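You operate a simulated robot arm through the tools that you are given. There is no shell and no other tool.

You run a simulated robot arm. Do the job below in one go: nothing can be reset, and whatever is moved stays where it is left.

Task
Set the controls near the top of the assembly bench. At the end: the lens ring of the yellow work lamp is turned to locked; the cap of the red motor is turned to 20; the cap of the grey motor is turned to 10; the button of the yellow work lamp is switched off; whatever was shut is shut again. Leave all else as you found it, and nothing knocked over.

The check looks at the end state, three seconds after you hand in, the way a careful person would. Anything else that was tipped, shoved, dropped, spilled or broken makes it a failure. A push-on lid holds only when it is set on centred and level and pressed home; a screw cap is set on level and turned clockwise until tight.

Robot
A 6-joint arm with a two-finger gripper, fixed in place. Base frame: the origin is at the foot of the arm, x ahead of it, y to its left, z up; the work surface is at about z = 850. Readings come in mm, degrees, newtons and seconds.
Its first joint turns from -166.0 to 166.0 degrees. Payload 2.45 kg.
The TCP is the grasp point between the finger pads, 20 mm short of the fingertips. In the tool frame z runs along the fingers and y along their closing line. Largest opening 140 mm; the body of the gripper starts 168 mm behind the TCP.
Orientation is that of the tool frame in the base frame, as a unit quaternion [x, y, z, w]. With the fingers straight down and closing along the base's y, the tool's x points along the base's -x, its y along +y and its z along -z.

Tools
- The arm moves only by the tool jog_arm. Its argument "commands" is a list of rows, each an object (a shift or turn left out is 0, a gripper value left out holds the last) with "slide": the shift along the tool's x, y, z in mm, a list of three; "dr": the turn, a rotation vector about the tool's x, y, z in degrees, a list of three; "hand": the opening in per cent of the stroke, from 0 (shut) to 100 (fully open). In form: [{"slide": [dx, dy, dz], "dr": [ax, ay, az], "hand": hand}, ...]. A call has 1 to 20 rows; each row is the pose to reach, as a shift and turn from the pose commanded when the call began, along the tool's axes at that moment. Each row takes 0.2 s and may step no farther than 50 mm and 8.6 degrees from the row before; otherwise, or with a gripper value out of range, the whole call is refused. Where a pose cannot be reached the arm comes as near as it can. A force on the tool above 40 N (or 10 N above the force at the start of the call, whichever is more), or a blocked arm, ends the call early, and 0.2 s more pass. Each finger travels about 45 mm/s and halts on what it meets, pressing with about 36 N; the grip force reading is that of the motor and also rises with nothing between the fingers. The clock runs only during rows and for 0.2 s after the last one: add rows that repeat a pose to give the fingers time. It gives the time, the measured TCP pose, the force on the tool (base axes), the opening and the grip force at its end, in the units of the frame above (readings bear some noise), with the torque about the TCP (base axes, N m) and any sound that the robot's microphone picked up, and new pictures: "show" is both (left out), scene, wrist or none.
- Cameras (640 x 400 px; columns grow to the right, rows downward): "scene" is fixed at [51.4, 500.2, 1776.3]; the picture's right is [-0.61, -0.79, 0.00], its down [-0.33, 0.26, -0.91] and it looks along [0.72, -0.56, -0.42] (base axes); focal length 327 px, centre (320, 200). "wrist" rides on the gripper at [78, 11, -209] in the tool frame; the picture's right is [-0.14, 0.99, 0.00], its down [-0.92, -0.13, -0.37] and it looks along [-0.37, -0.05, 0.93] (tool axes); focal length 280 px, centre (320, 200). There is no depth. A picture from a camera that has moved, and an enlarged one, comes with that camera's place and axes in the base frame and with its lens. The place of the scene camera against the robot may be out by one fixed shift of up to 18 mm in any direction.
- close_up(camera, box): a new picture of the part [left, top, right, bottom] of that camera's present view, enlarged. It takes no simulated time.
- hand_in(): hands the job in; it is judged then, once.

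Nothing tells you positions but the pictures and the camera data. Unless the task says otherwise, let go and move clear before handing in.

The tools are called after "Call:" as a command line: name --argument value ..., lists and objects as JSON in quotes. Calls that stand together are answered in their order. jog_arm: Moves the arm, as the interface text tells. Its arguments: {"type":"object","properties":{"commands":{"type":"array","items":{"type":"object","properties":{"slide":{"type":"array","items":{"type":"number"}},"dr":{"type":"array","items":{"type":"number"}},"hand":{"type":"number"}}}},"show":{"type":"string","enum":["both","scene","wrist","none"]}},"required":["commands"]} The other tools are called the same way: close_up (camera, box) takes an enlarged picture of a part of a camera's view; hand_in () hands the job in.

At the start:

```text
clock: 0.0
eef_pos: [682.8, -113.0, 1362.0]
orientation: [0.0, 1.0, 0.0, 0.0]
ft_force: [-0.6, -0.1, 0.3]
torque: [-0.01, 0.01, 0.01]
grip_width: 140.1
grasp_force: 0.1
```

scene: 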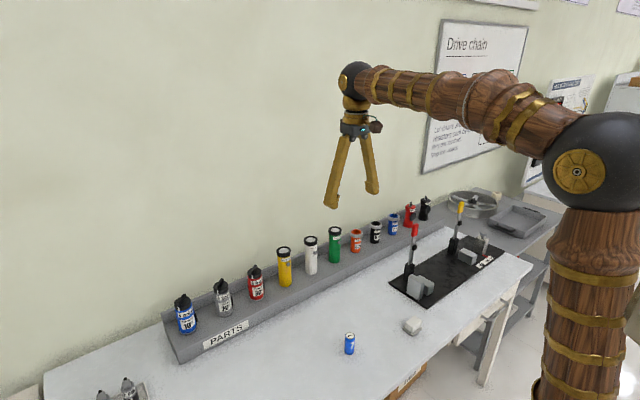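
wrist: 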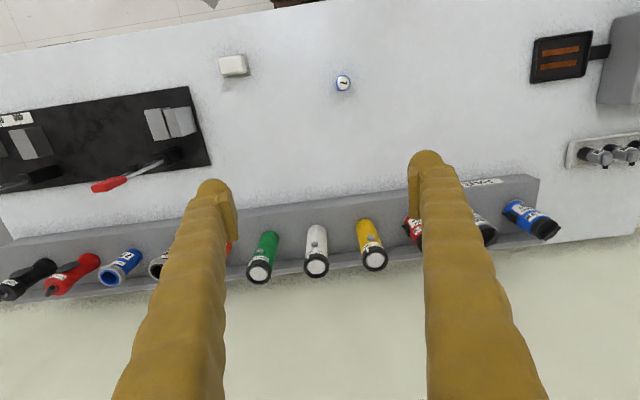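

I see a bench with a parts shelf at the back holding a row of tools: motors (blue, grey, red), lamps (yellow, white, green), and others. I'll look closer before moving.

Call:
close_up --camera "scene" --box '[160, 220, 320, 340]'

Call:
close_up --camera "scene" --box '[300, 180, 460, 280]'

Call:
close_up --camera "wrist" --box '[220, 170, 420, 295]'

Call:
close_up --camera "wrist" --box '[400, 150, 600, 275]'

```text
3.33 times, centred on (240, 280) of scene
camera zoom: at [51.4, 500.2, 1776.3], right [-0.61, -0.79, 0.0], down [-0.33, 0.26, -0.91], along [0.72, -0.56, -0.42], focal length 1091 px, centre (587, -67)
```

zoom: 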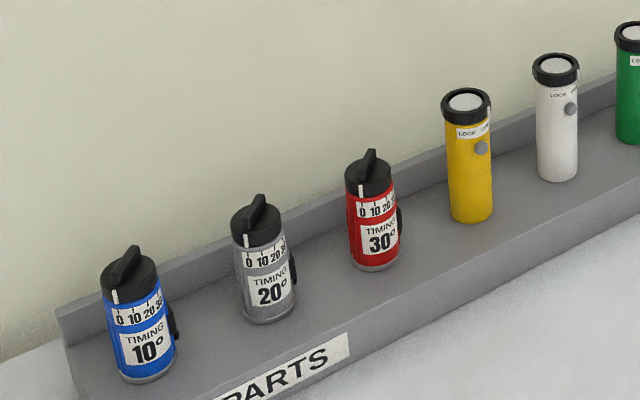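

```text
4.00 times, centred on (380, 230) of scene
camera zoom: at [51.4, 500.2, 1776.3], right [-0.61, -0.79, 0.0], down [-0.33, 0.26, -0.91], along [0.72, -0.56, -0.42], focal length 1309 px, centre (80, 80)
```

zoom: 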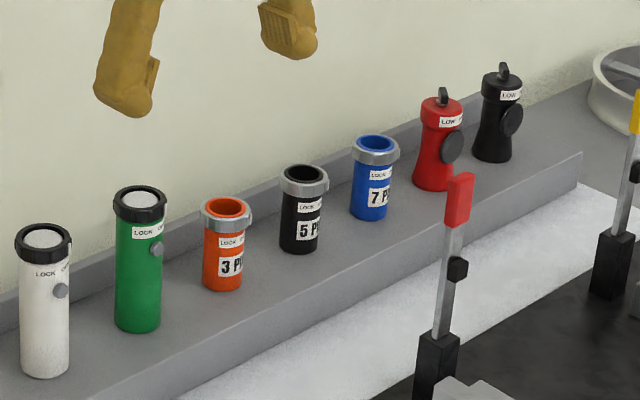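

```text
3.20 times, centred on (320, 232) of wrist
camera zoom: at [605.0, -102.0, 1571.0], right [0.14, 0.99, 0.0], down [0.92, -0.13, 0.37], along [0.37, -0.05, -0.93], focal length 897 px, centre (320, 96)
```

zoom: 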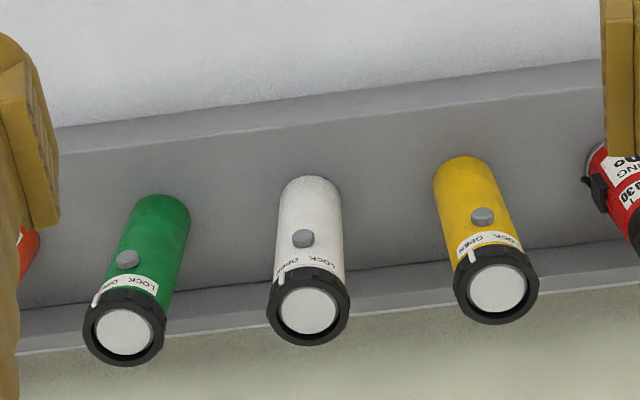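

```text
3.20 times, centred on (500, 212) of wrist
camera zoom: at [605.0, -102.0, 1571.0], right [0.14, 0.99, 0.0], down [0.92, -0.13, 0.37], along [0.37, -0.05, -0.93], focal length 897 px, centre (-256, 160)
```

zoom: 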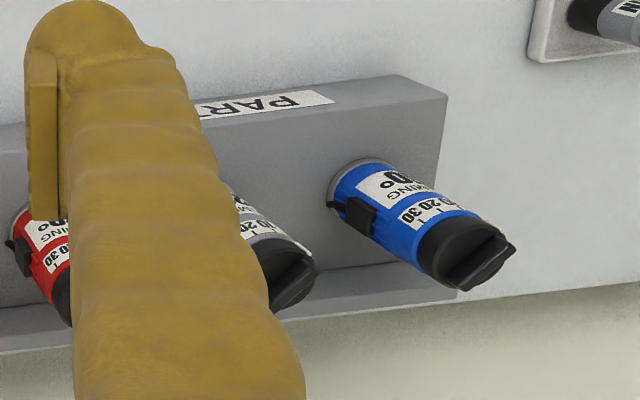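

I'm taking the lamps to be about x≈930, with yellow near y≈-37 and its top near z≈1100, and the motors farther toward +y. Next I'll move over the shelf at a safe height for more views.

Call:
jog_arm --commands '[{"slide": [-40, 20, 0]}, {"slide": [-80, 40, 0]}, {"slide": [-120, 60, 0]}, {"slide": [-150, 76, 0]}, {"slide": [-150, 76, 0]}]'

```text
clock: 1.2
eef_pos: [834.0, -35.3, 1361.6]
orientation: [0.0, 1.0, -0.001, 0.0]
ft_force: [-0.9, -0.3, 0.4]
torque: [0.0, -0.01, 0.0]
grip_width: 140.1
grasp_force: 0.1
camera wrist: at [757.0, -24.7, 1570.1], right [0.14, 0.99, 0.0], down [0.92, -0.13, 0.37], along [0.37, -0.05, -0.93], focal length 280 px, centre (320, 200)
```

scene: 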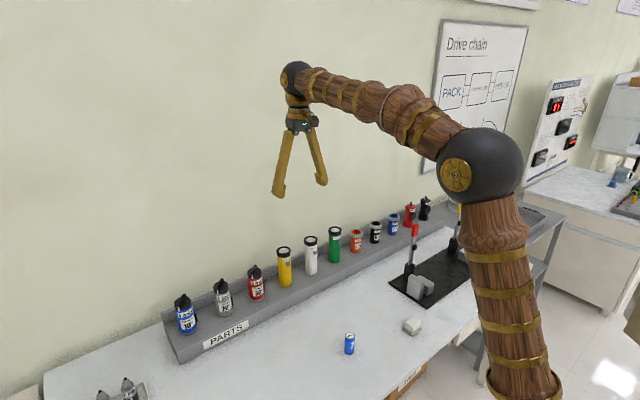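
wrist: 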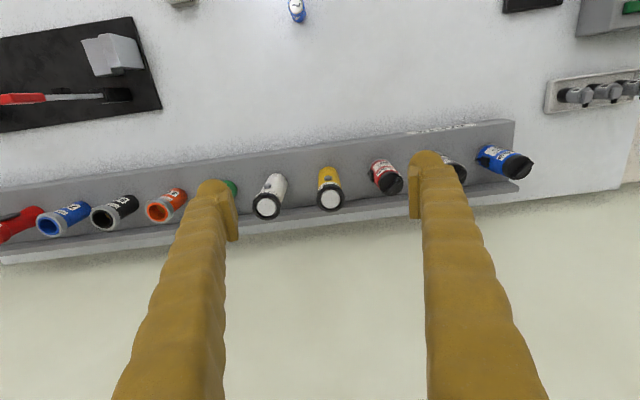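

Call:
close_up --camera "wrist" --box '[240, 140, 420, 240]'

Call:
close_up --camera "scene" --box '[230, 230, 326, 310]'

Call:
close_up --camera "scene" --box '[200, 255, 280, 320]'

```text
3.56 times, centred on (330, 190) of wrist
camera zoom: at [757.0, -24.7, 1570.1], right [0.14, 0.99, 0.0], down [0.92, -0.13, 0.37], along [0.37, -0.05, -0.93], focal length 997 px, centre (284, 236)
```

zoom: 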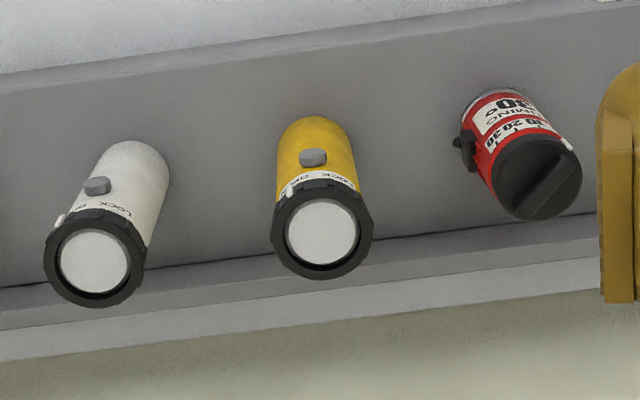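

```text
5.00 times, centred on (278, 270) of scene
camera zoom: at [51.4, 500.2, 1776.3], right [-0.61, -0.79, 0.0], down [-0.33, 0.26, -0.91], along [0.72, -0.56, -0.42], focal length 1636 px, centre (530, -150)
```

zoom: 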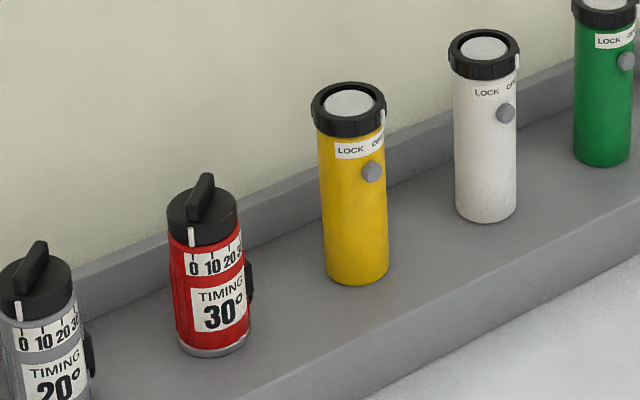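

```text
6.15 times, centred on (240, 288) of scene
camera zoom: at [51.4, 500.2, 1776.3], right [-0.61, -0.79, 0.0], down [-0.33, 0.26, -0.91], along [0.72, -0.56, -0.42], focal length 2014 px, centre (812, -338)
```

zoom: 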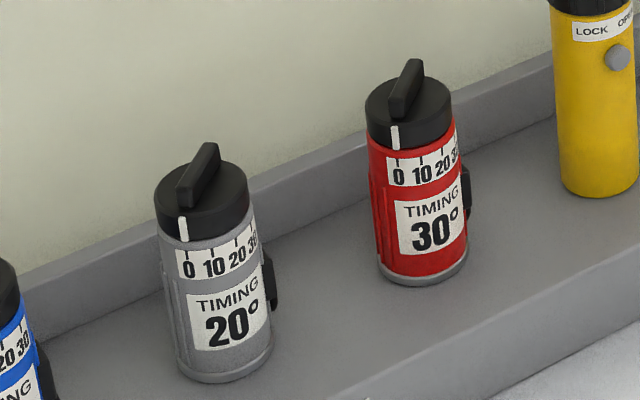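

The yellow lamp's ring mark sits at OPEN, and the motor caps' white marks sit at 0. I'll zoom in on the buttons, scales and side clips.

Call:
close_up --camera "wrist" --box '[300, 160, 364, 220]'

Call:
close_up --camera "wrist" --box '[240, 160, 304, 220]'

Call:
close_up --camera "scene" --box '[270, 240, 318, 280]'

Call:
close_up --camera "scene" --box '[210, 258, 274, 320]'

Call:
close_up --camera "wrist" --box '[360, 145, 410, 205]'

```text
6.67 times, centred on (332, 190) of wrist
camera zoom: at [757.0, -24.7, 1570.1], right [0.14, 0.99, 0.0], down [0.92, -0.13, 0.37], along [0.37, -0.05, -0.93], focal length 1869 px, centre (240, 267)
```

zoom: 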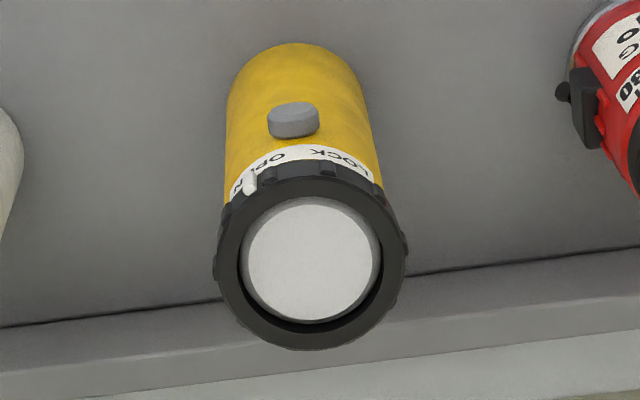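

```text
6.67 times, centred on (272, 190) of wrist
camera zoom: at [757.0, -24.7, 1570.1], right [0.14, 0.99, 0.0], down [0.92, -0.13, 0.37], along [0.37, -0.05, -0.93], focal length 1869 px, centre (640, 267)
```

zoom: 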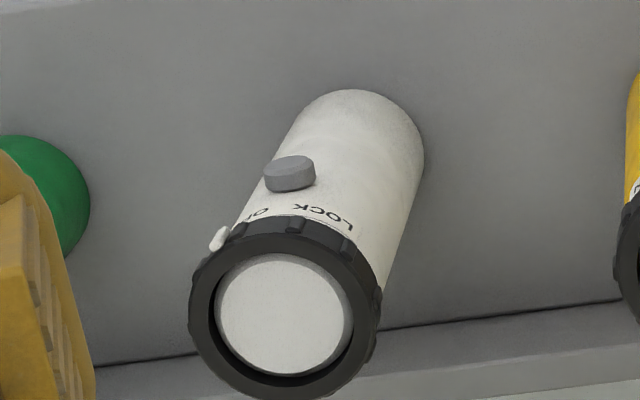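

```text
10.00 times, centred on (294, 260) of scene
camera zoom: at [51.4, 500.2, 1776.3], right [-0.61, -0.79, 0.0], down [-0.33, 0.26, -0.91], along [0.72, -0.56, -0.42], focal length 3272 px, centre (580, -400)
```

zoom: 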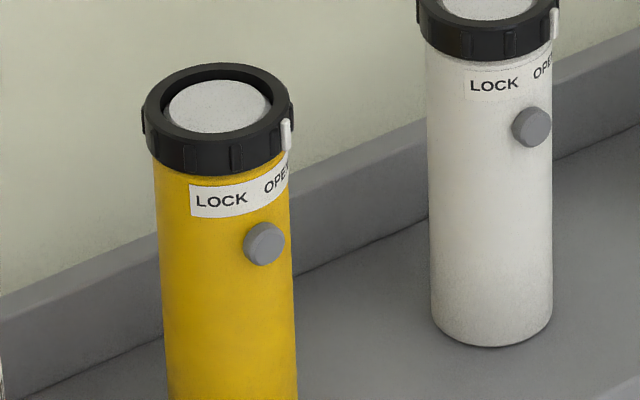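

```text
6.45 times, centred on (242, 289) of scene
camera zoom: at [51.4, 500.2, 1776.3], right [-0.61, -0.79, 0.0], down [-0.33, 0.26, -0.91], along [0.72, -0.56, -0.42], focal length 2111 px, centre (823, -374)
```

zoom: 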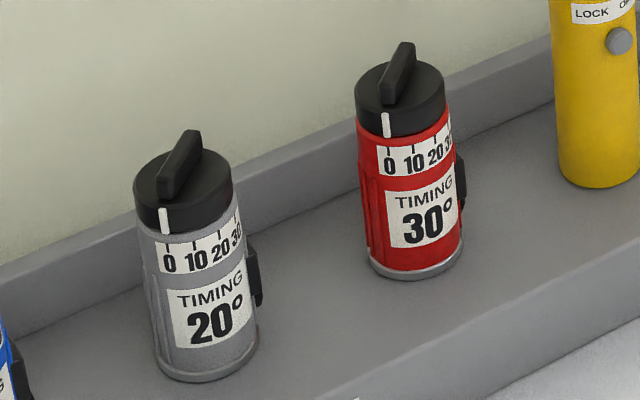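

```text
6.67 times, centred on (385, 175) of wrist
camera zoom: at [757.0, -24.7, 1570.1], right [0.14, 0.99, 0.0], down [0.92, -0.13, 0.37], along [0.37, -0.05, -0.93], focal length 1869 px, centre (-113, 367)
```

zoom: 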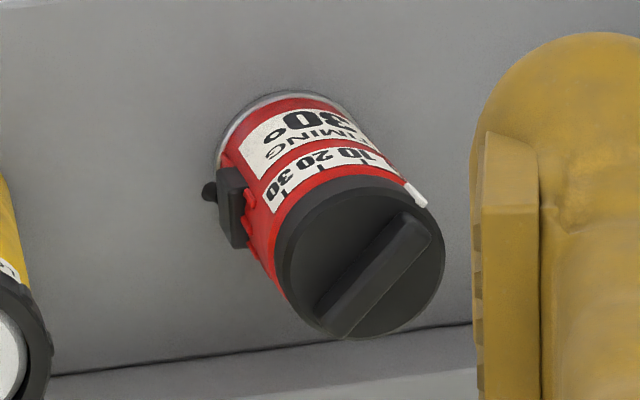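

Yellow's lens triangulates to about (960, -33, 1065), with the neighbours ~123 mm apart. Next I'll back off and go down in front of the shelf to see the button and marks up close.

Call:
jog_arm --commands '[{"slide": [15, 0, 48]}, {"slide": [30, 0, 95]}, {"slide": [45, 1, 142]}, {"slide": [60, 2, 189]}, {"slide": [74, 2, 236]}, {"slide": [74, 2, 250]}, {"slide": [74, 2, 250]}]' --show "wrist"

```text
refused: row 1 steps farther than a row can; nothing moved
```

Call:
jog_arm --commands '[{"slide": [14, 0, 45]}, {"slide": [28, 0, 90]}, {"slide": [42, 1, 135]}, {"slide": [56, 2, 180]}, {"slide": [70, 2, 225]}, {"slide": [74, 2, 250]}, {"slide": [74, 2, 250]}]' --show "wrist"

```text
clock: 2.8
eef_pos: [758.4, -34.4, 1112.5]
orientation: [0.001, 1.0, 0.001, 0.001]
ft_force: [-0.4, -0.7, -0.7]
torque: [-0.02, -0.01, 0.0]
grip_width: 139.8
grasp_force: 0.0
camera wrist: at [681.9, -24.5, 1320.9], right [0.14, 0.99, 0.0], down [0.92, -0.13, 0.37], along [0.37, -0.05, -0.93], focal length 280 px, centre (320, 200)
```

wrist: 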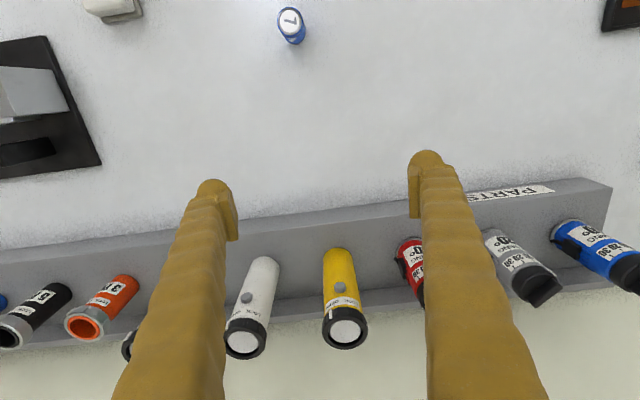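

Call:
close_up --camera "wrist" --box '[300, 235, 390, 355]'

Call:
close_up --camera "wrist" --box '[215, 245, 305, 365]'

Call:
close_up --camera "wrist" --box '[470, 210, 640, 310]'

```text
3.33 times, centred on (345, 295) of wrist
camera zoom: at [681.9, -24.5, 1320.9], right [0.14, 0.99, 0.0], down [0.92, -0.13, 0.37], along [0.37, -0.05, -0.93], focal length 935 px, centre (237, -117)
```

zoom: 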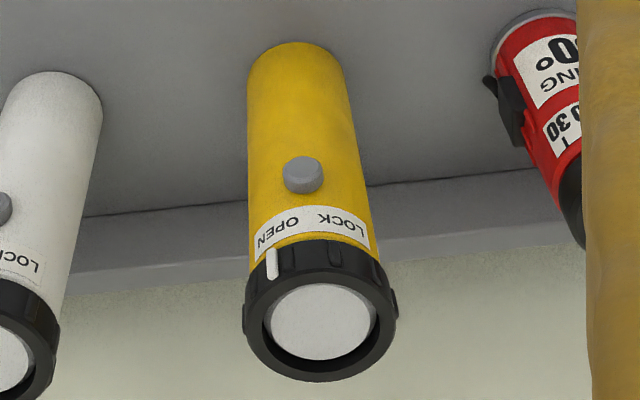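

```text
3.33 times, centred on (260, 305) of wrist
camera zoom: at [681.9, -24.5, 1320.9], right [0.14, 0.99, 0.0], down [0.92, -0.13, 0.37], along [0.37, -0.05, -0.93], focal length 935 px, centre (520, -150)
```

zoom: 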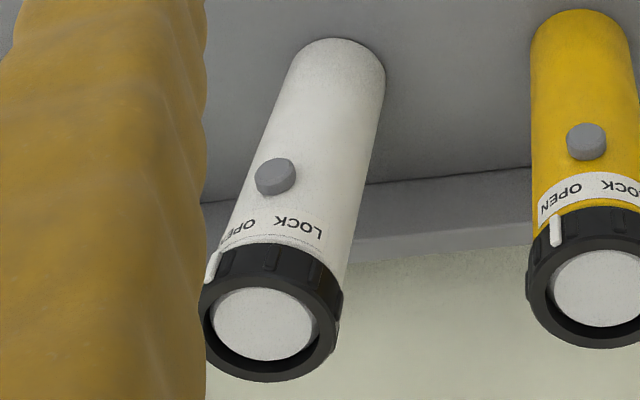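

```text
3.76 times, centred on (555, 260) of wrist
camera zoom: at [681.9, -24.5, 1320.9], right [0.14, 0.99, 0.0], down [0.92, -0.13, 0.37], along [0.37, -0.05, -0.93], focal length 1056 px, centre (-565, -26)
```

zoom: 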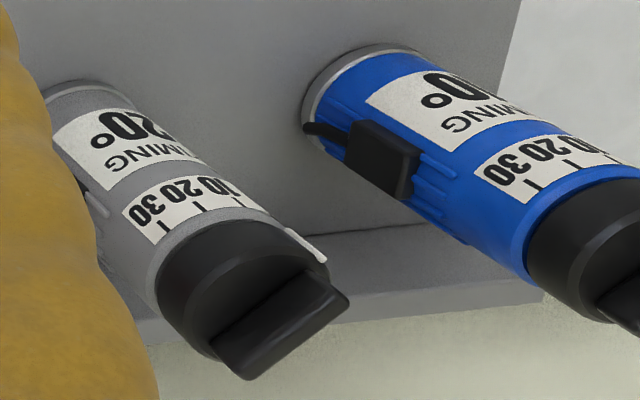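

The lamp's ring mark is at OPEN with LOCK toward +y. To judge the button's protrusion I'll tilt the gripper outward for a flatter view, staying well clear of the shelf.

Call:
jog_arm --commands '[{"slide": [-7, -1, 0], "dr": [0, -8, 0]}, {"slide": [-14, -2, 5], "dr": [0, -16, 0]}, {"slide": [-21, -3, 12], "dr": [0, -24, 0]}, {"slide": [-28, -4, 20], "dr": [0, -32, 0]}, {"slide": [-35, -5, 30], "dr": [0, -40, 0]}, {"slide": [-42, -6, 37], "dr": [0, -46, 0]}, {"slide": [-42, -6, 37], "dr": [0, -46, 0]}]'

```text
clock: 4.4
eef_pos: [801.0, -39.7, 1074.8]
orientation: [0.0, 0.92, -0.002, 0.392]
ft_force: [-0.2, 0.7, 0.1]
torque: [0.02, 0.01, 0.0]
grip_width: 139.9
grasp_force: 0.1
out of reach, approached as far as the arm can: row 6
camera wrist: at [597.1, -30.5, 1163.6], right [0.1, 0.99, 0.1], down [0.37, -0.13, 0.92], along [0.92, -0.05, -0.38], focal length 280 px, centre (320, 200)
```

scene: 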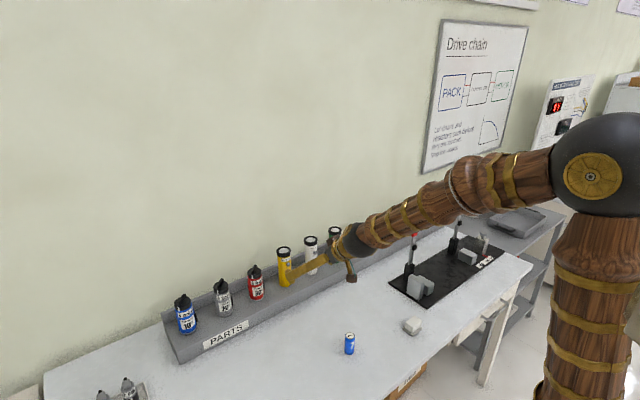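
wrist: 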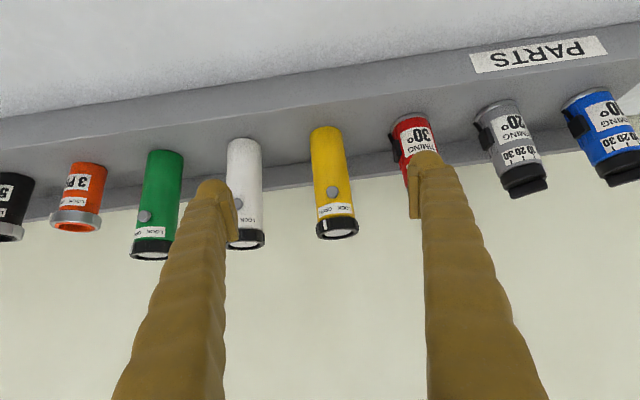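

Call:
close_up --camera "wrist" --box '[300, 170, 364, 245]'

Call:
close_up --camera "wrist" --box '[125, 180, 205, 265]'

Call:
close_up --camera "wrist" --box '[470, 90, 560, 205]'

Call:
close_up --camera "wrist" --box '[300, 110, 450, 250]'

```text
5.33 times, centred on (332, 208) of wrist
camera zoom: at [597.1, -30.5, 1163.6], right [0.1, 0.99, 0.1], down [0.37, -0.13, 0.92], along [0.92, -0.05, -0.38], focal length 1495 px, centre (256, 160)
```

zoom: 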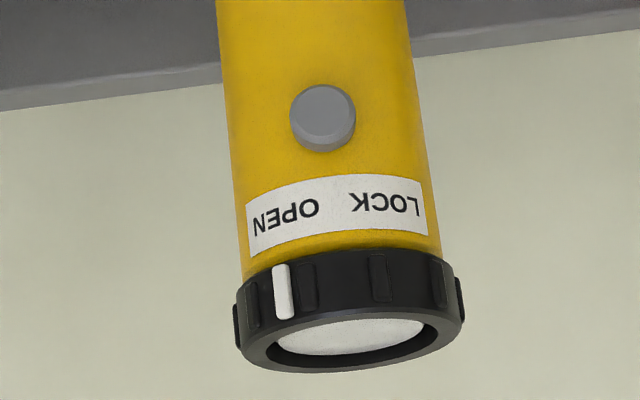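

```text
4.71 times, centred on (165, 222) of wrist
camera zoom: at [597.1, -30.5, 1163.6], right [0.1, 0.99, 0.1], down [0.37, -0.13, 0.92], along [0.92, -0.05, -0.38], focal length 1320 px, centre (1049, 94)
```

zoom: 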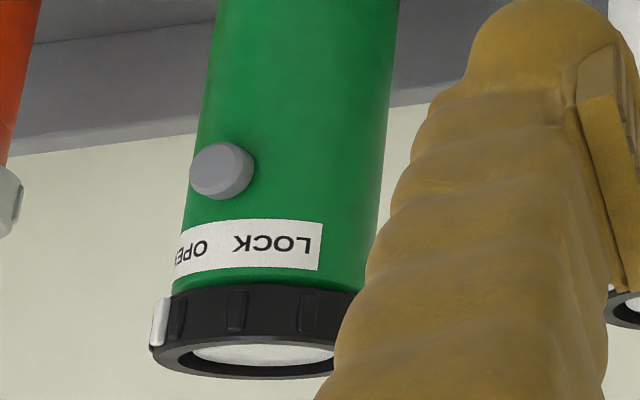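

```text
3.48 times, centred on (515, 148) of wrist
camera zoom: at [597.1, -30.5, 1163.6], right [0.1, 0.99, 0.1], down [0.37, -0.13, 0.92], along [0.92, -0.05, -0.38], focal length 975 px, centre (-358, 383)
```

zoom: 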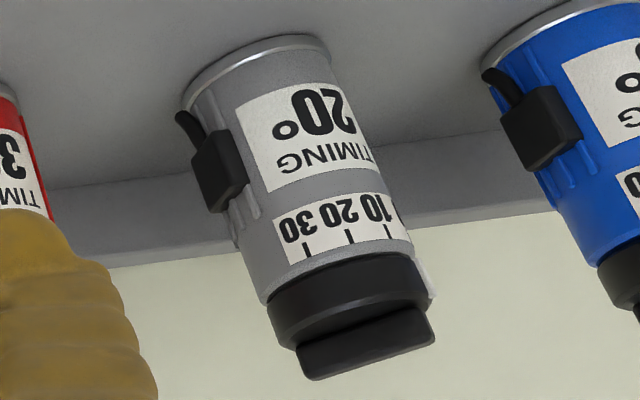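

```text
2.86 times, centred on (375, 180) of wrist
camera zoom: at [597.1, -30.5, 1163.6], right [0.1, 0.99, 0.1], down [0.37, -0.13, 0.92], along [0.92, -0.05, -0.38], focal length 801 px, centre (163, 257)
```

zoom: 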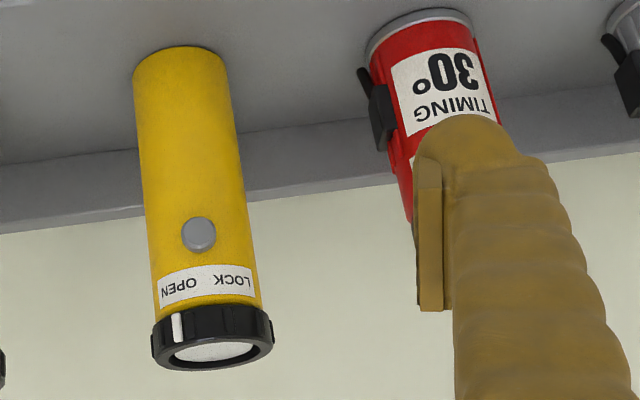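

Call:
close_up --camera "wrist" --box '[321, 177, 345, 207]'

Call:
close_up --camera "wrist" --box '[132, 200, 156, 230]'

Call:
close_up --camera "scene" --box '[286, 254, 310, 272]'

Call:
close_up --camera "wrist" --box '[310, 205, 360, 240]'

```text
13.33 times, centred on (333, 192) of wrist
camera zoom: at [597.1, -30.5, 1163.6], right [0.1, 0.99, 0.1], down [0.37, -0.13, 0.92], along [0.92, -0.05, -0.38], focal length 3738 px, centre (147, 307)
```

zoom: 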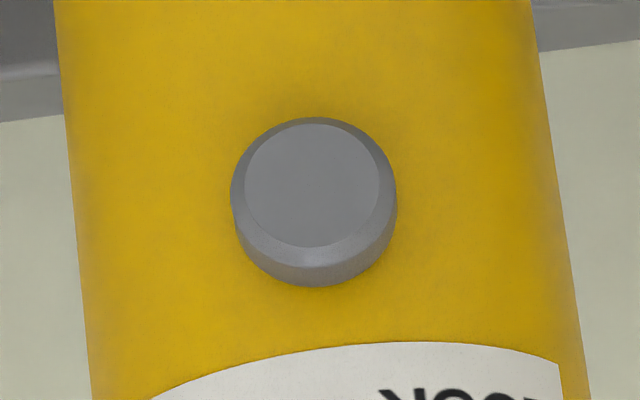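

```text
13.33 times, centred on (144, 215) of wrist
camera zoom: at [597.1, -30.5, 1163.6], right [0.1, 0.99, 0.1], down [0.37, -0.13, 0.92], along [0.92, -0.05, -0.38], focal length 3738 px, centre (2667, 0)
```

zoom: 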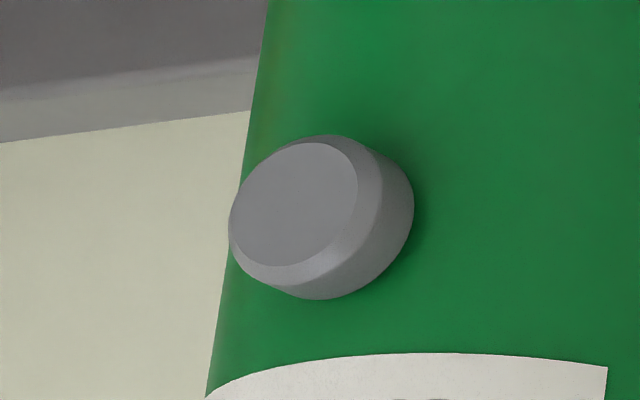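

```text
16.00 times, centred on (298, 263) of scene
camera zoom: at [51.4, 500.2, 1776.3], right [-0.61, -0.79, 0.0], down [-0.33, 0.26, -0.91], along [0.72, -0.56, -0.42], focal length 5236 px, centre (672, -808)
```

zoom: 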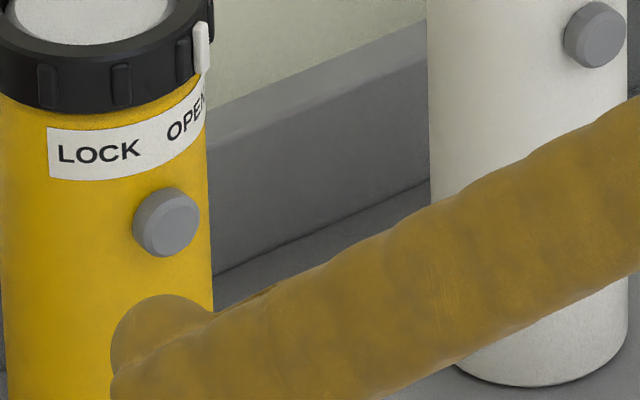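

```text
11.43 times, centred on (335, 222) of wrist
camera zoom: at [597.1, -30.5, 1163.6], right [0.1, 0.99, 0.1], down [0.37, -0.13, 0.92], along [0.92, -0.05, -0.38], focal length 3204 px, centre (149, -57)
```

zoom: 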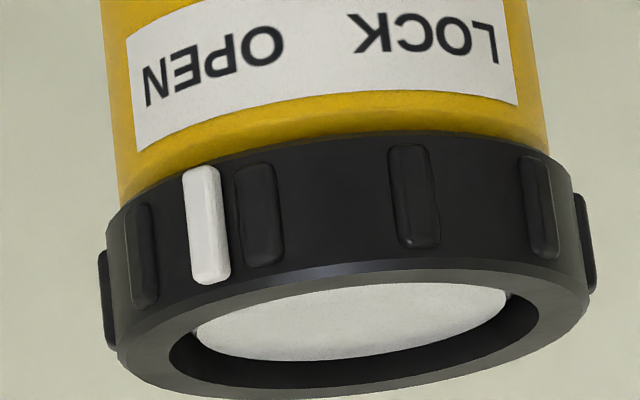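

I can't yet tell whether the yellow button sits pressed or out. I'll shift sideways to view the white lamp from the same relative pose and compare.

Call:
jog_arm --commands '[{"slide": [0, -45, 0]}, {"slide": [0, -90, 0]}, {"slide": [0, -123, 0]}, {"slide": [0, -123, 0]}]' --show "wrist"

```text
clock: 5.4
eef_pos: [798.8, -163.0, 1075.8]
orientation: [0.0, 0.92, 0.0, 0.391]
ft_force: [0.2, -0.2, 0.8]
torque: [0.0, 0.01, 0.01]
grip_width: 139.8
grasp_force: 0.0
camera wrist: at [595.3, -153.6, 1163.8], right [0.1, 0.99, 0.1], down [0.37, -0.13, 0.92], along [0.92, -0.05, -0.38], focal length 280 px, centre (320, 200)
```

wrist: 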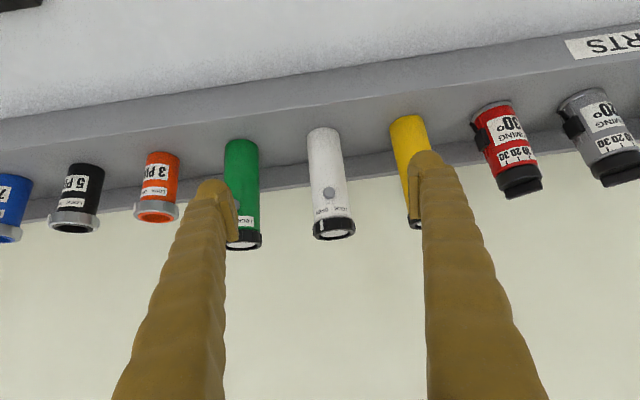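

Call:
close_up --camera "wrist" --box '[317, 178, 341, 208]'

Call:
close_up --camera "wrist" --box '[308, 205, 358, 240]'

Call:
close_up --camera "wrist" --box '[470, 95, 550, 205]'

```text
13.33 times, centred on (329, 193) of wrist
camera zoom: at [595.3, -153.6, 1163.8], right [0.1, 0.99, 0.1], down [0.37, -0.13, 0.92], along [0.92, -0.05, -0.38], focal length 3738 px, centre (200, 293)
```

zoom: 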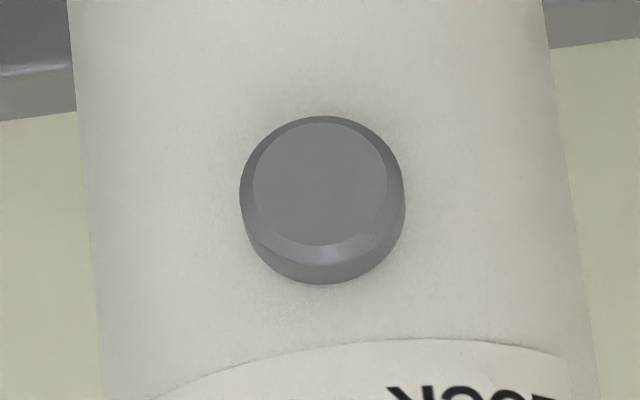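

```text
11.43 times, centred on (333, 222) of wrist
camera zoom: at [595.3, -153.6, 1163.8], right [0.1, 0.99, 0.1], down [0.37, -0.13, 0.92], along [0.92, -0.05, -0.38], focal length 3204 px, centre (171, -57)
```

zoom: 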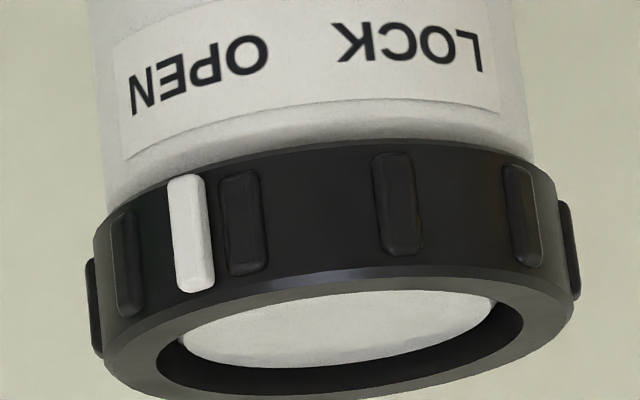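

```text
3.64 times, centred on (510, 150) of wrist
camera zoom: at [595.3, -153.6, 1163.8], right [0.1, 0.99, 0.1], down [0.37, -0.13, 0.92], along [0.92, -0.05, -0.38], focal length 1020 px, centre (-371, 382)
```

zoom: 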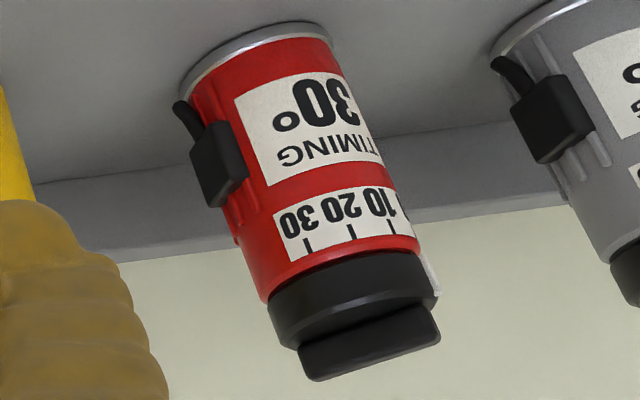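

Yellow's button protrudes the same as white's, so the look alone doesn't tell on from off; I put its face at about (931, -33, 1018). I'll close the fingers, line up with the button and press gently with the fingertips while watching force, sound and the lens.

Call:
jog_arm --commands '[{"slide": [0, 40, 0], "hand": 0}, {"slide": [0, 85, 0], "hand": 0}, {"slide": [-3, 130, 20], "hand": 0}, {"slide": [-6, 130, 50], "hand": 0}, {"slide": [-10, 130, 80], "hand": 0}, {"slide": [-10.3, 130, 88], "hand": 0}, {"slide": [-10.3, 130, 88], "hand": 0}, {"slide": [-10.3, 130, 88], "hand": 0}, {"slide": [-10.3, 130, 88], "hand": 0}]'

```text
clock: 7.4
eef_pos: [871.4, -34.0, 1021.4]
orientation: [0.0, 0.921, 0.0, 0.39]
ft_force: [-0.4, -0.3, 0.7]
torque: [-0.01, 0.02, 0.0]
grip_width: 0.1
grasp_force: 29.4
camera wrist: at [667.2, -23.6, 1110.7], right [0.1, 0.99, 0.1], down [0.37, -0.13, 0.92], along [0.92, -0.05, -0.38], focal length 280 px, centre (320, 200)
```

scene: 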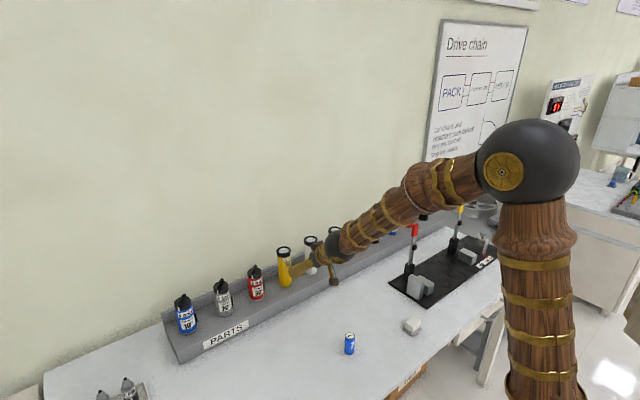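
wrist: 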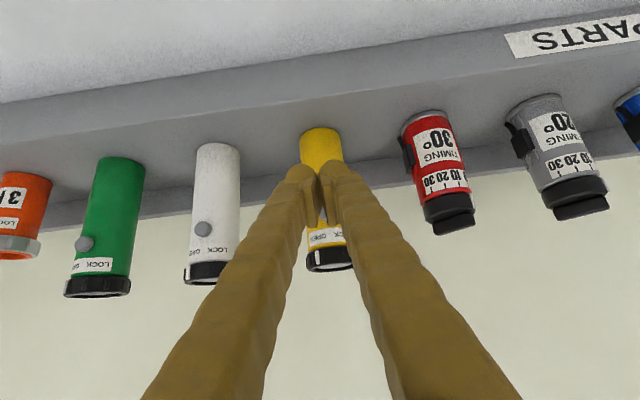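

Call:
close_up --camera "wrist" --box '[260, 120, 400, 280]'

Call:
close_up --camera "scene" --box '[260, 235, 340, 300]'

```text
2.50 times, centred on (330, 200) of wrist
camera zoom: at [667.2, -23.6, 1110.7], right [0.1, 0.99, 0.1], down [0.37, -0.13, 0.92], along [0.92, -0.05, -0.38], focal length 701 px, centre (295, 200)
```

zoom: 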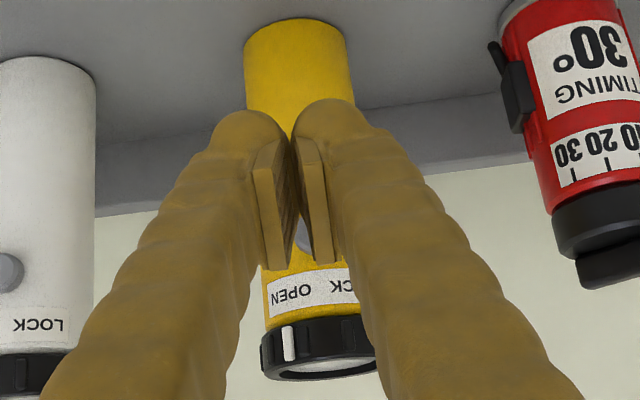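

```text
6.15 times, centred on (300, 268) of scene
camera zoom: at [51.4, 500.2, 1776.3], right [-0.61, -0.79, 0.0], down [-0.33, 0.26, -0.91], along [0.72, -0.56, -0.42], focal length 2014 px, centre (443, -215)
```

zoom: 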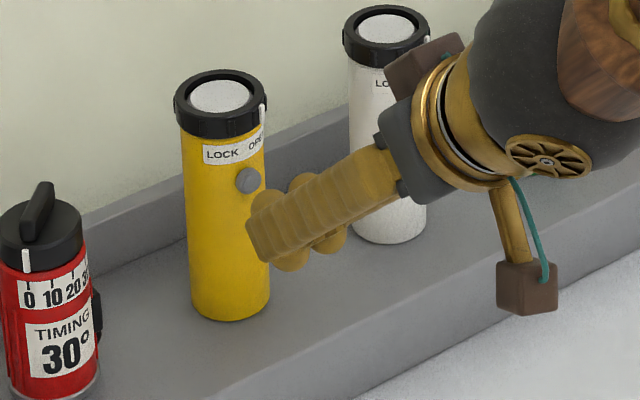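

The closed fingertips are lined up on the button, about 30 mm short of it. I'll creep in along +x in small steps.

Call:
jog_arm --commands '[{"slide": [-10, 0.5, 9]}, {"slide": [-20, 0.5, 17.7]}, {"slide": [-20, 0.5, 17.7]}]' --show "wrist"

Call:
close_up --camera "scene" --box '[270, 240, 320, 280]'

```text
clock: 8.2
eef_pos: [898.0, -32.6, 1024.1]
orientation: [-0.001, 0.92, 0.001, 0.391]
ft_force: [0.4, 0.8, 0.2]
torque: [-0.03, 0.0, 0.0]
grip_width: 0.0
grasp_force: 29.7
camera wrist: at [694.2, -22.8, 1112.7], right [0.1, 0.99, 0.1], down [0.37, -0.13, 0.92], along [0.92, -0.05, -0.38], focal length 280 px, centre (320, 200)
```

wrist: 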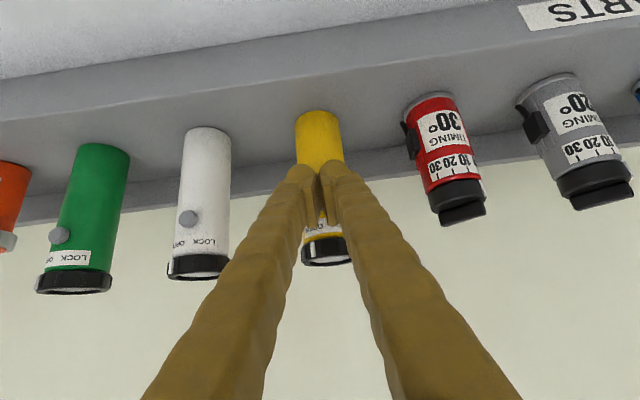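

```text
10.00 times, centred on (295, 260) of scene
camera zoom: at [51.4, 500.2, 1776.3], right [-0.61, -0.79, 0.0], down [-0.33, 0.26, -0.91], along [0.72, -0.56, -0.42], focal length 3272 px, centre (570, -400)
```

zoom: 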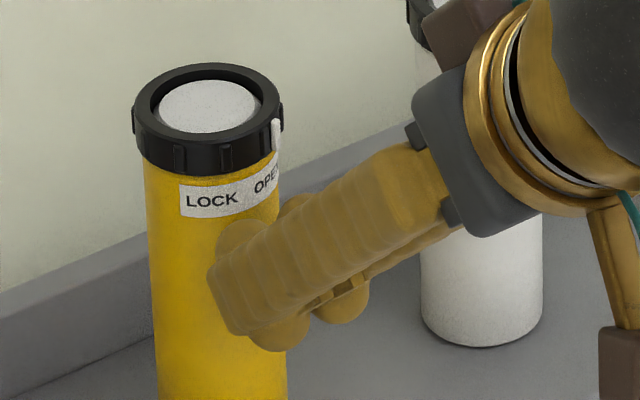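

Call:
jog_arm --commands '[{"slide": [-1.4, 0, 1.44]}, {"slide": [-2.8, 0, 2.9]}, {"slide": [-2.8, 0, 2.9]}]' --show "none"

```text
clock: 9.0
eef_pos: [901.3, -33.2, 1023.7]
orientation: [0.0, 0.921, 0.0, 0.39]
ft_force: [-1.7, 0.1, -0.8]
torque: [0.03, -0.05, 0.02]
grip_width: 0.0
grasp_force: 29.6
```

Call:
jog_arm --commands '[{"slide": [-0.7, 0, 0.72]}, {"slide": [-1.4, 0, 1.44]}, {"slide": [-1.4, 0, 1.44]}]' --show "none"

```text
clock: 9.8
eef_pos: [904.0, -33.4, 1024.2]
orientation: [-0.001, 0.921, 0.0, 0.39]
ft_force: [-1.1, 0.4, 0.0]
torque: [-0.02, 0.02, 0.02]
grip_width: 0.1
grasp_force: 29.2
```

Call:
jog_arm --commands '[{"slide": [-0.7, 0, 0.72]}, {"slide": [-1.4, 0, 1.44]}, {"slide": [-1.4, 0, 1.44]}]' --show "wrist"

```text
clock: 10.6
eef_pos: [905.5, -33.0, 1024.5]
orientation: [0.0, 0.921, 0.0, 0.39]
ft_force: [-0.8, -0.4, 1.2]
torque: [0.02, 0.0, -0.01]
grip_width: 6.0
grasp_force: 28.9
camera wrist: at [702.0, -22.1, 1112.5], right [0.1, 0.99, 0.1], down [0.37, -0.13, 0.92], along [0.92, -0.05, -0.38], focal length 280 px, centre (320, 200)
```

wrist: 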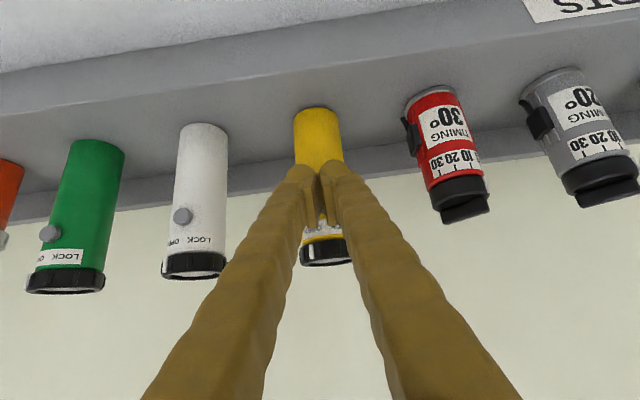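

The opening went to 6 mm, so the button seems to be wedging between the closed fingers. I'll look closer before pushing further.

Call:
close_up --camera "wrist" --box '[280, 150, 370, 240]'

Call:
close_up --camera "scene" --box '[275, 245, 315, 280]'

```text
4.44 times, centred on (325, 195) of wrist
camera zoom: at [702.0, -22.1, 1112.5], right [0.1, 0.99, 0.1], down [0.37, -0.13, 0.92], along [0.92, -0.05, -0.38], focal length 1246 px, centre (298, 222)
```

zoom: 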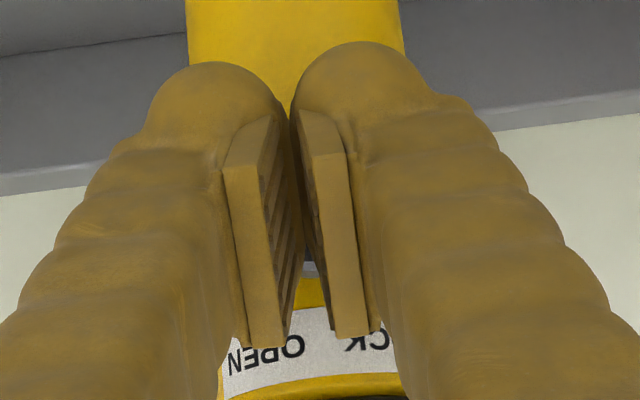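

```text
11.43 times, centred on (295, 262) of scene
camera zoom: at [51.4, 500.2, 1776.3], right [-0.61, -0.79, 0.0], down [-0.33, 0.26, -0.91], along [0.72, -0.56, -0.42], focal length 3740 px, centre (606, -514)
```

zoom: 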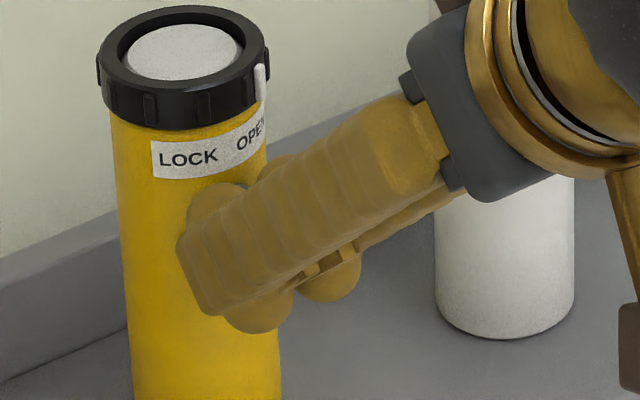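

The fingertips are rounded, so the button slid into the groove between them. I'll back off and offset sideways so that one fingertip lands squarely on the button.

Call:
jog_arm --commands '[{"slide": [4, 0, -4.2], "hand": 0}, {"slide": [8.5, 0, -8.8], "hand": 0}, {"slide": [8.5, 0, -8.8], "hand": 0}, {"slide": [8.5, -11.5, -8.8], "hand": 0}, {"slide": [8.5, -11.5, -8.8], "hand": 0}]' --show "wrist"

Call:
close_up --camera "wrist" --box '[280, 150, 370, 240]'

```text
clock: 11.8
eef_pos: [894.4, -43.9, 1024.5]
orientation: [0.001, 0.92, -0.001, 0.391]
ft_force: [-0.4, 0.2, 0.0]
torque: [0.02, -0.01, 0.02]
grip_width: 0.3
grasp_force: 29.5
camera wrist: at [689.7, -32.9, 1112.2], right [0.1, 0.99, 0.1], down [0.37, -0.13, 0.92], along [0.92, -0.05, -0.38], focal length 280 px, centre (320, 200)
```

wrist: 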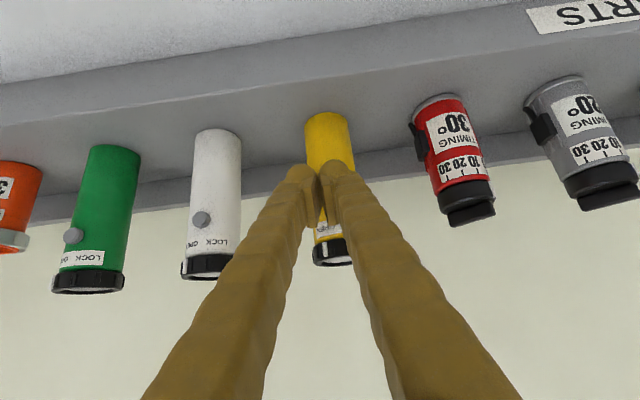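

```text
4.44 times, centred on (325, 195) of wrist
camera zoom: at [689.7, -32.9, 1112.2], right [0.1, 0.99, 0.1], down [0.37, -0.13, 0.92], along [0.92, -0.05, -0.38], focal length 1246 px, centre (298, 222)
```

zoom: 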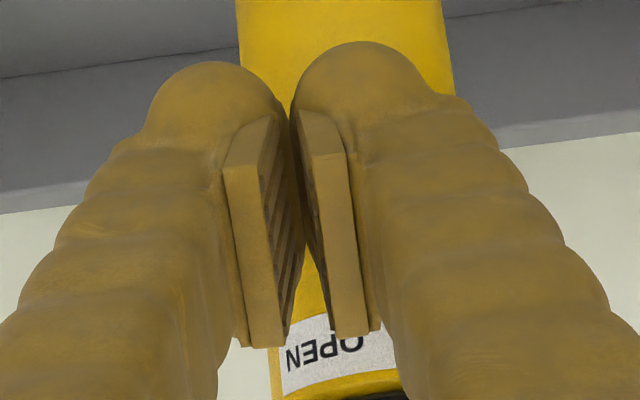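

Call:
jog_arm --commands '[{"slide": [-2.8, -2, 2.9]}, {"slide": [-5.5, -2, 5.8]}, {"slide": [-6.9, -2, 7.2]}, {"slide": [-6.9, -2, 7.2]}]' --show "none"

Call:
jog_arm --commands '[{"slide": [-0.7, 0, 0.72]}, {"slide": [-1.4, 0, 1.44]}, {"slide": [-1.4, 0, 1.44]}]' --show "none"

```text
clock: 12.8
eef_pos: [903.6, -45.5, 1024.8]
orientation: [0.0, 0.92, 0.0, 0.391]
ft_force: [-0.4, -0.4, 0.1]
torque: [0.01, 0.03, 0.02]
grip_width: 0.0
grasp_force: 29.6
```

```text
clock: 13.6
eef_pos: [906.6, -46.4, 1024.8]
orientation: [0.0, 0.92, 0.0, 0.391]
ft_force: [-0.9, 0.2, 0.6]
torque: [0.01, 0.02, 0.01]
grip_width: 0.0
grasp_force: 29.0
```

Call:
jog_arm --commands '[{"slide": [-0.7, 0, 0.72]}, {"slide": [-1.4, 0, 1.44]}, {"slide": [-1.4, 0, 1.44]}]' --show "none"

Call:
close_up --camera "scene" --box '[275, 245, 315, 280]'

```text
clock: 14.4
eef_pos: [907.1, -47.2, 1024.8]
orientation: [0.0, 0.921, 0.0, 0.39]
ft_force: [-0.7, 0.9, 0.2]
torque: [0.0, 0.02, 0.0]
grip_width: 0.0
grasp_force: 29.7
```

```text
11.43 times, centred on (295, 262) of scene
camera zoom: at [51.4, 500.2, 1776.3], right [-0.61, -0.79, 0.0], down [-0.33, 0.26, -0.91], along [0.72, -0.56, -0.42], focal length 3740 px, centre (606, -514)
```

zoom: 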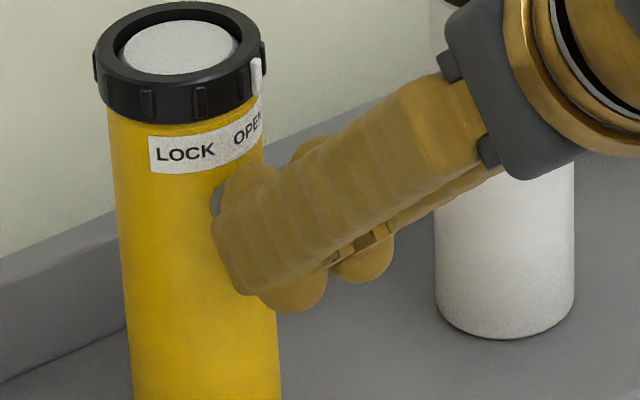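

The lamp itself seems to have shifted a hair in the picture, so it may be free-standing and starting to tip. I'll back off at once and compare.

Call:
jog_arm --commands '[{"slide": [1.4, 0, -1.44]}, {"slide": [4, 0, -4.2]}, {"slide": [10, 0, -10]}, {"slide": [20, 0, -20]}, {"slide": [20, 0, -20]}]' --show "wrist"

Call:
close_up --camera "scene" --box '[275, 245, 315, 280]'

Call:
close_up --camera "scene" --box '[270, 240, 318, 280]'

Call:
close_up --camera "scene" --box '[230, 230, 326, 310]'

```text
clock: 15.6
eef_pos: [879.0, -46.6, 1024.2]
orientation: [0.0, 0.921, 0.001, 0.391]
ft_force: [-0.1, -0.9, -0.1]
torque: [0.0, 0.0, 0.03]
grip_width: 0.0
grasp_force: 29.4
camera wrist: at [675.2, -36.4, 1112.6], right [0.1, 0.99, 0.1], down [0.37, -0.13, 0.92], along [0.92, -0.05, -0.38], focal length 280 px, centre (320, 200)
```

wrist: 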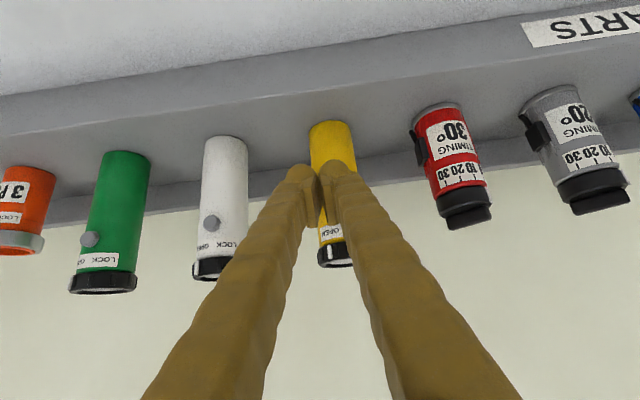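

```text
11.43 times, centred on (295, 262) of scene
camera zoom: at [51.4, 500.2, 1776.3], right [-0.61, -0.79, 0.0], down [-0.33, 0.26, -0.91], along [0.72, -0.56, -0.42], focal length 3740 px, centre (606, -514)
```

zoom: 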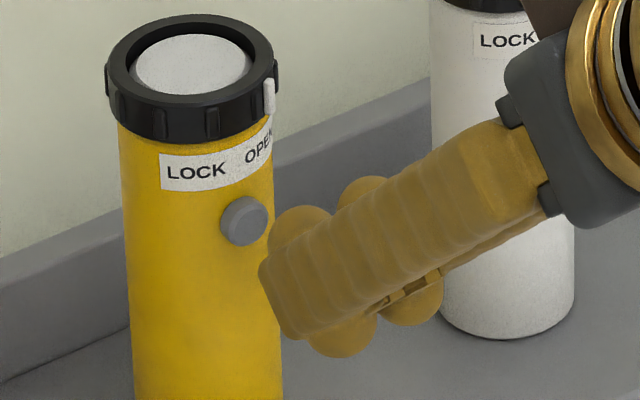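

```text
10.00 times, centred on (294, 260) of scene
camera zoom: at [51.4, 500.2, 1776.3], right [-0.61, -0.79, 0.0], down [-0.33, 0.26, -0.91], along [0.72, -0.56, -0.42], focal length 3272 px, centre (580, -400)
```

zoom: 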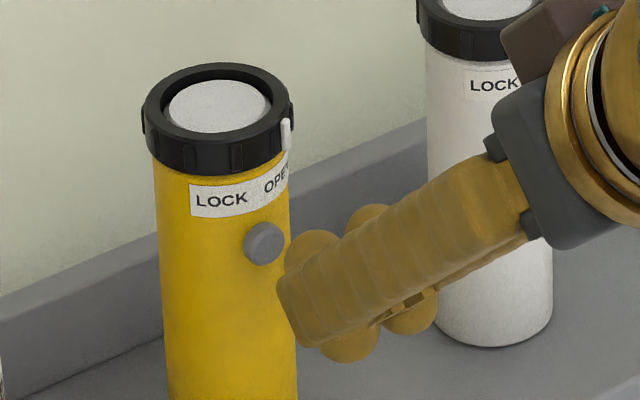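

```text
5.00 times, centred on (278, 270) of scene
camera zoom: at [51.4, 500.2, 1776.3], right [-0.61, -0.79, 0.0], down [-0.33, 0.26, -0.91], along [0.72, -0.56, -0.42], focal length 1636 px, centre (530, -150)
```

zoom: 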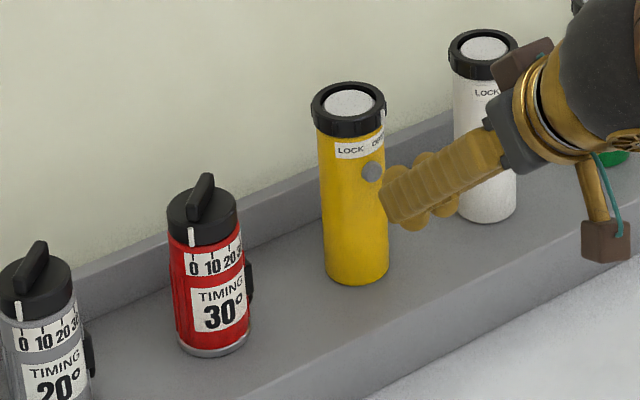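

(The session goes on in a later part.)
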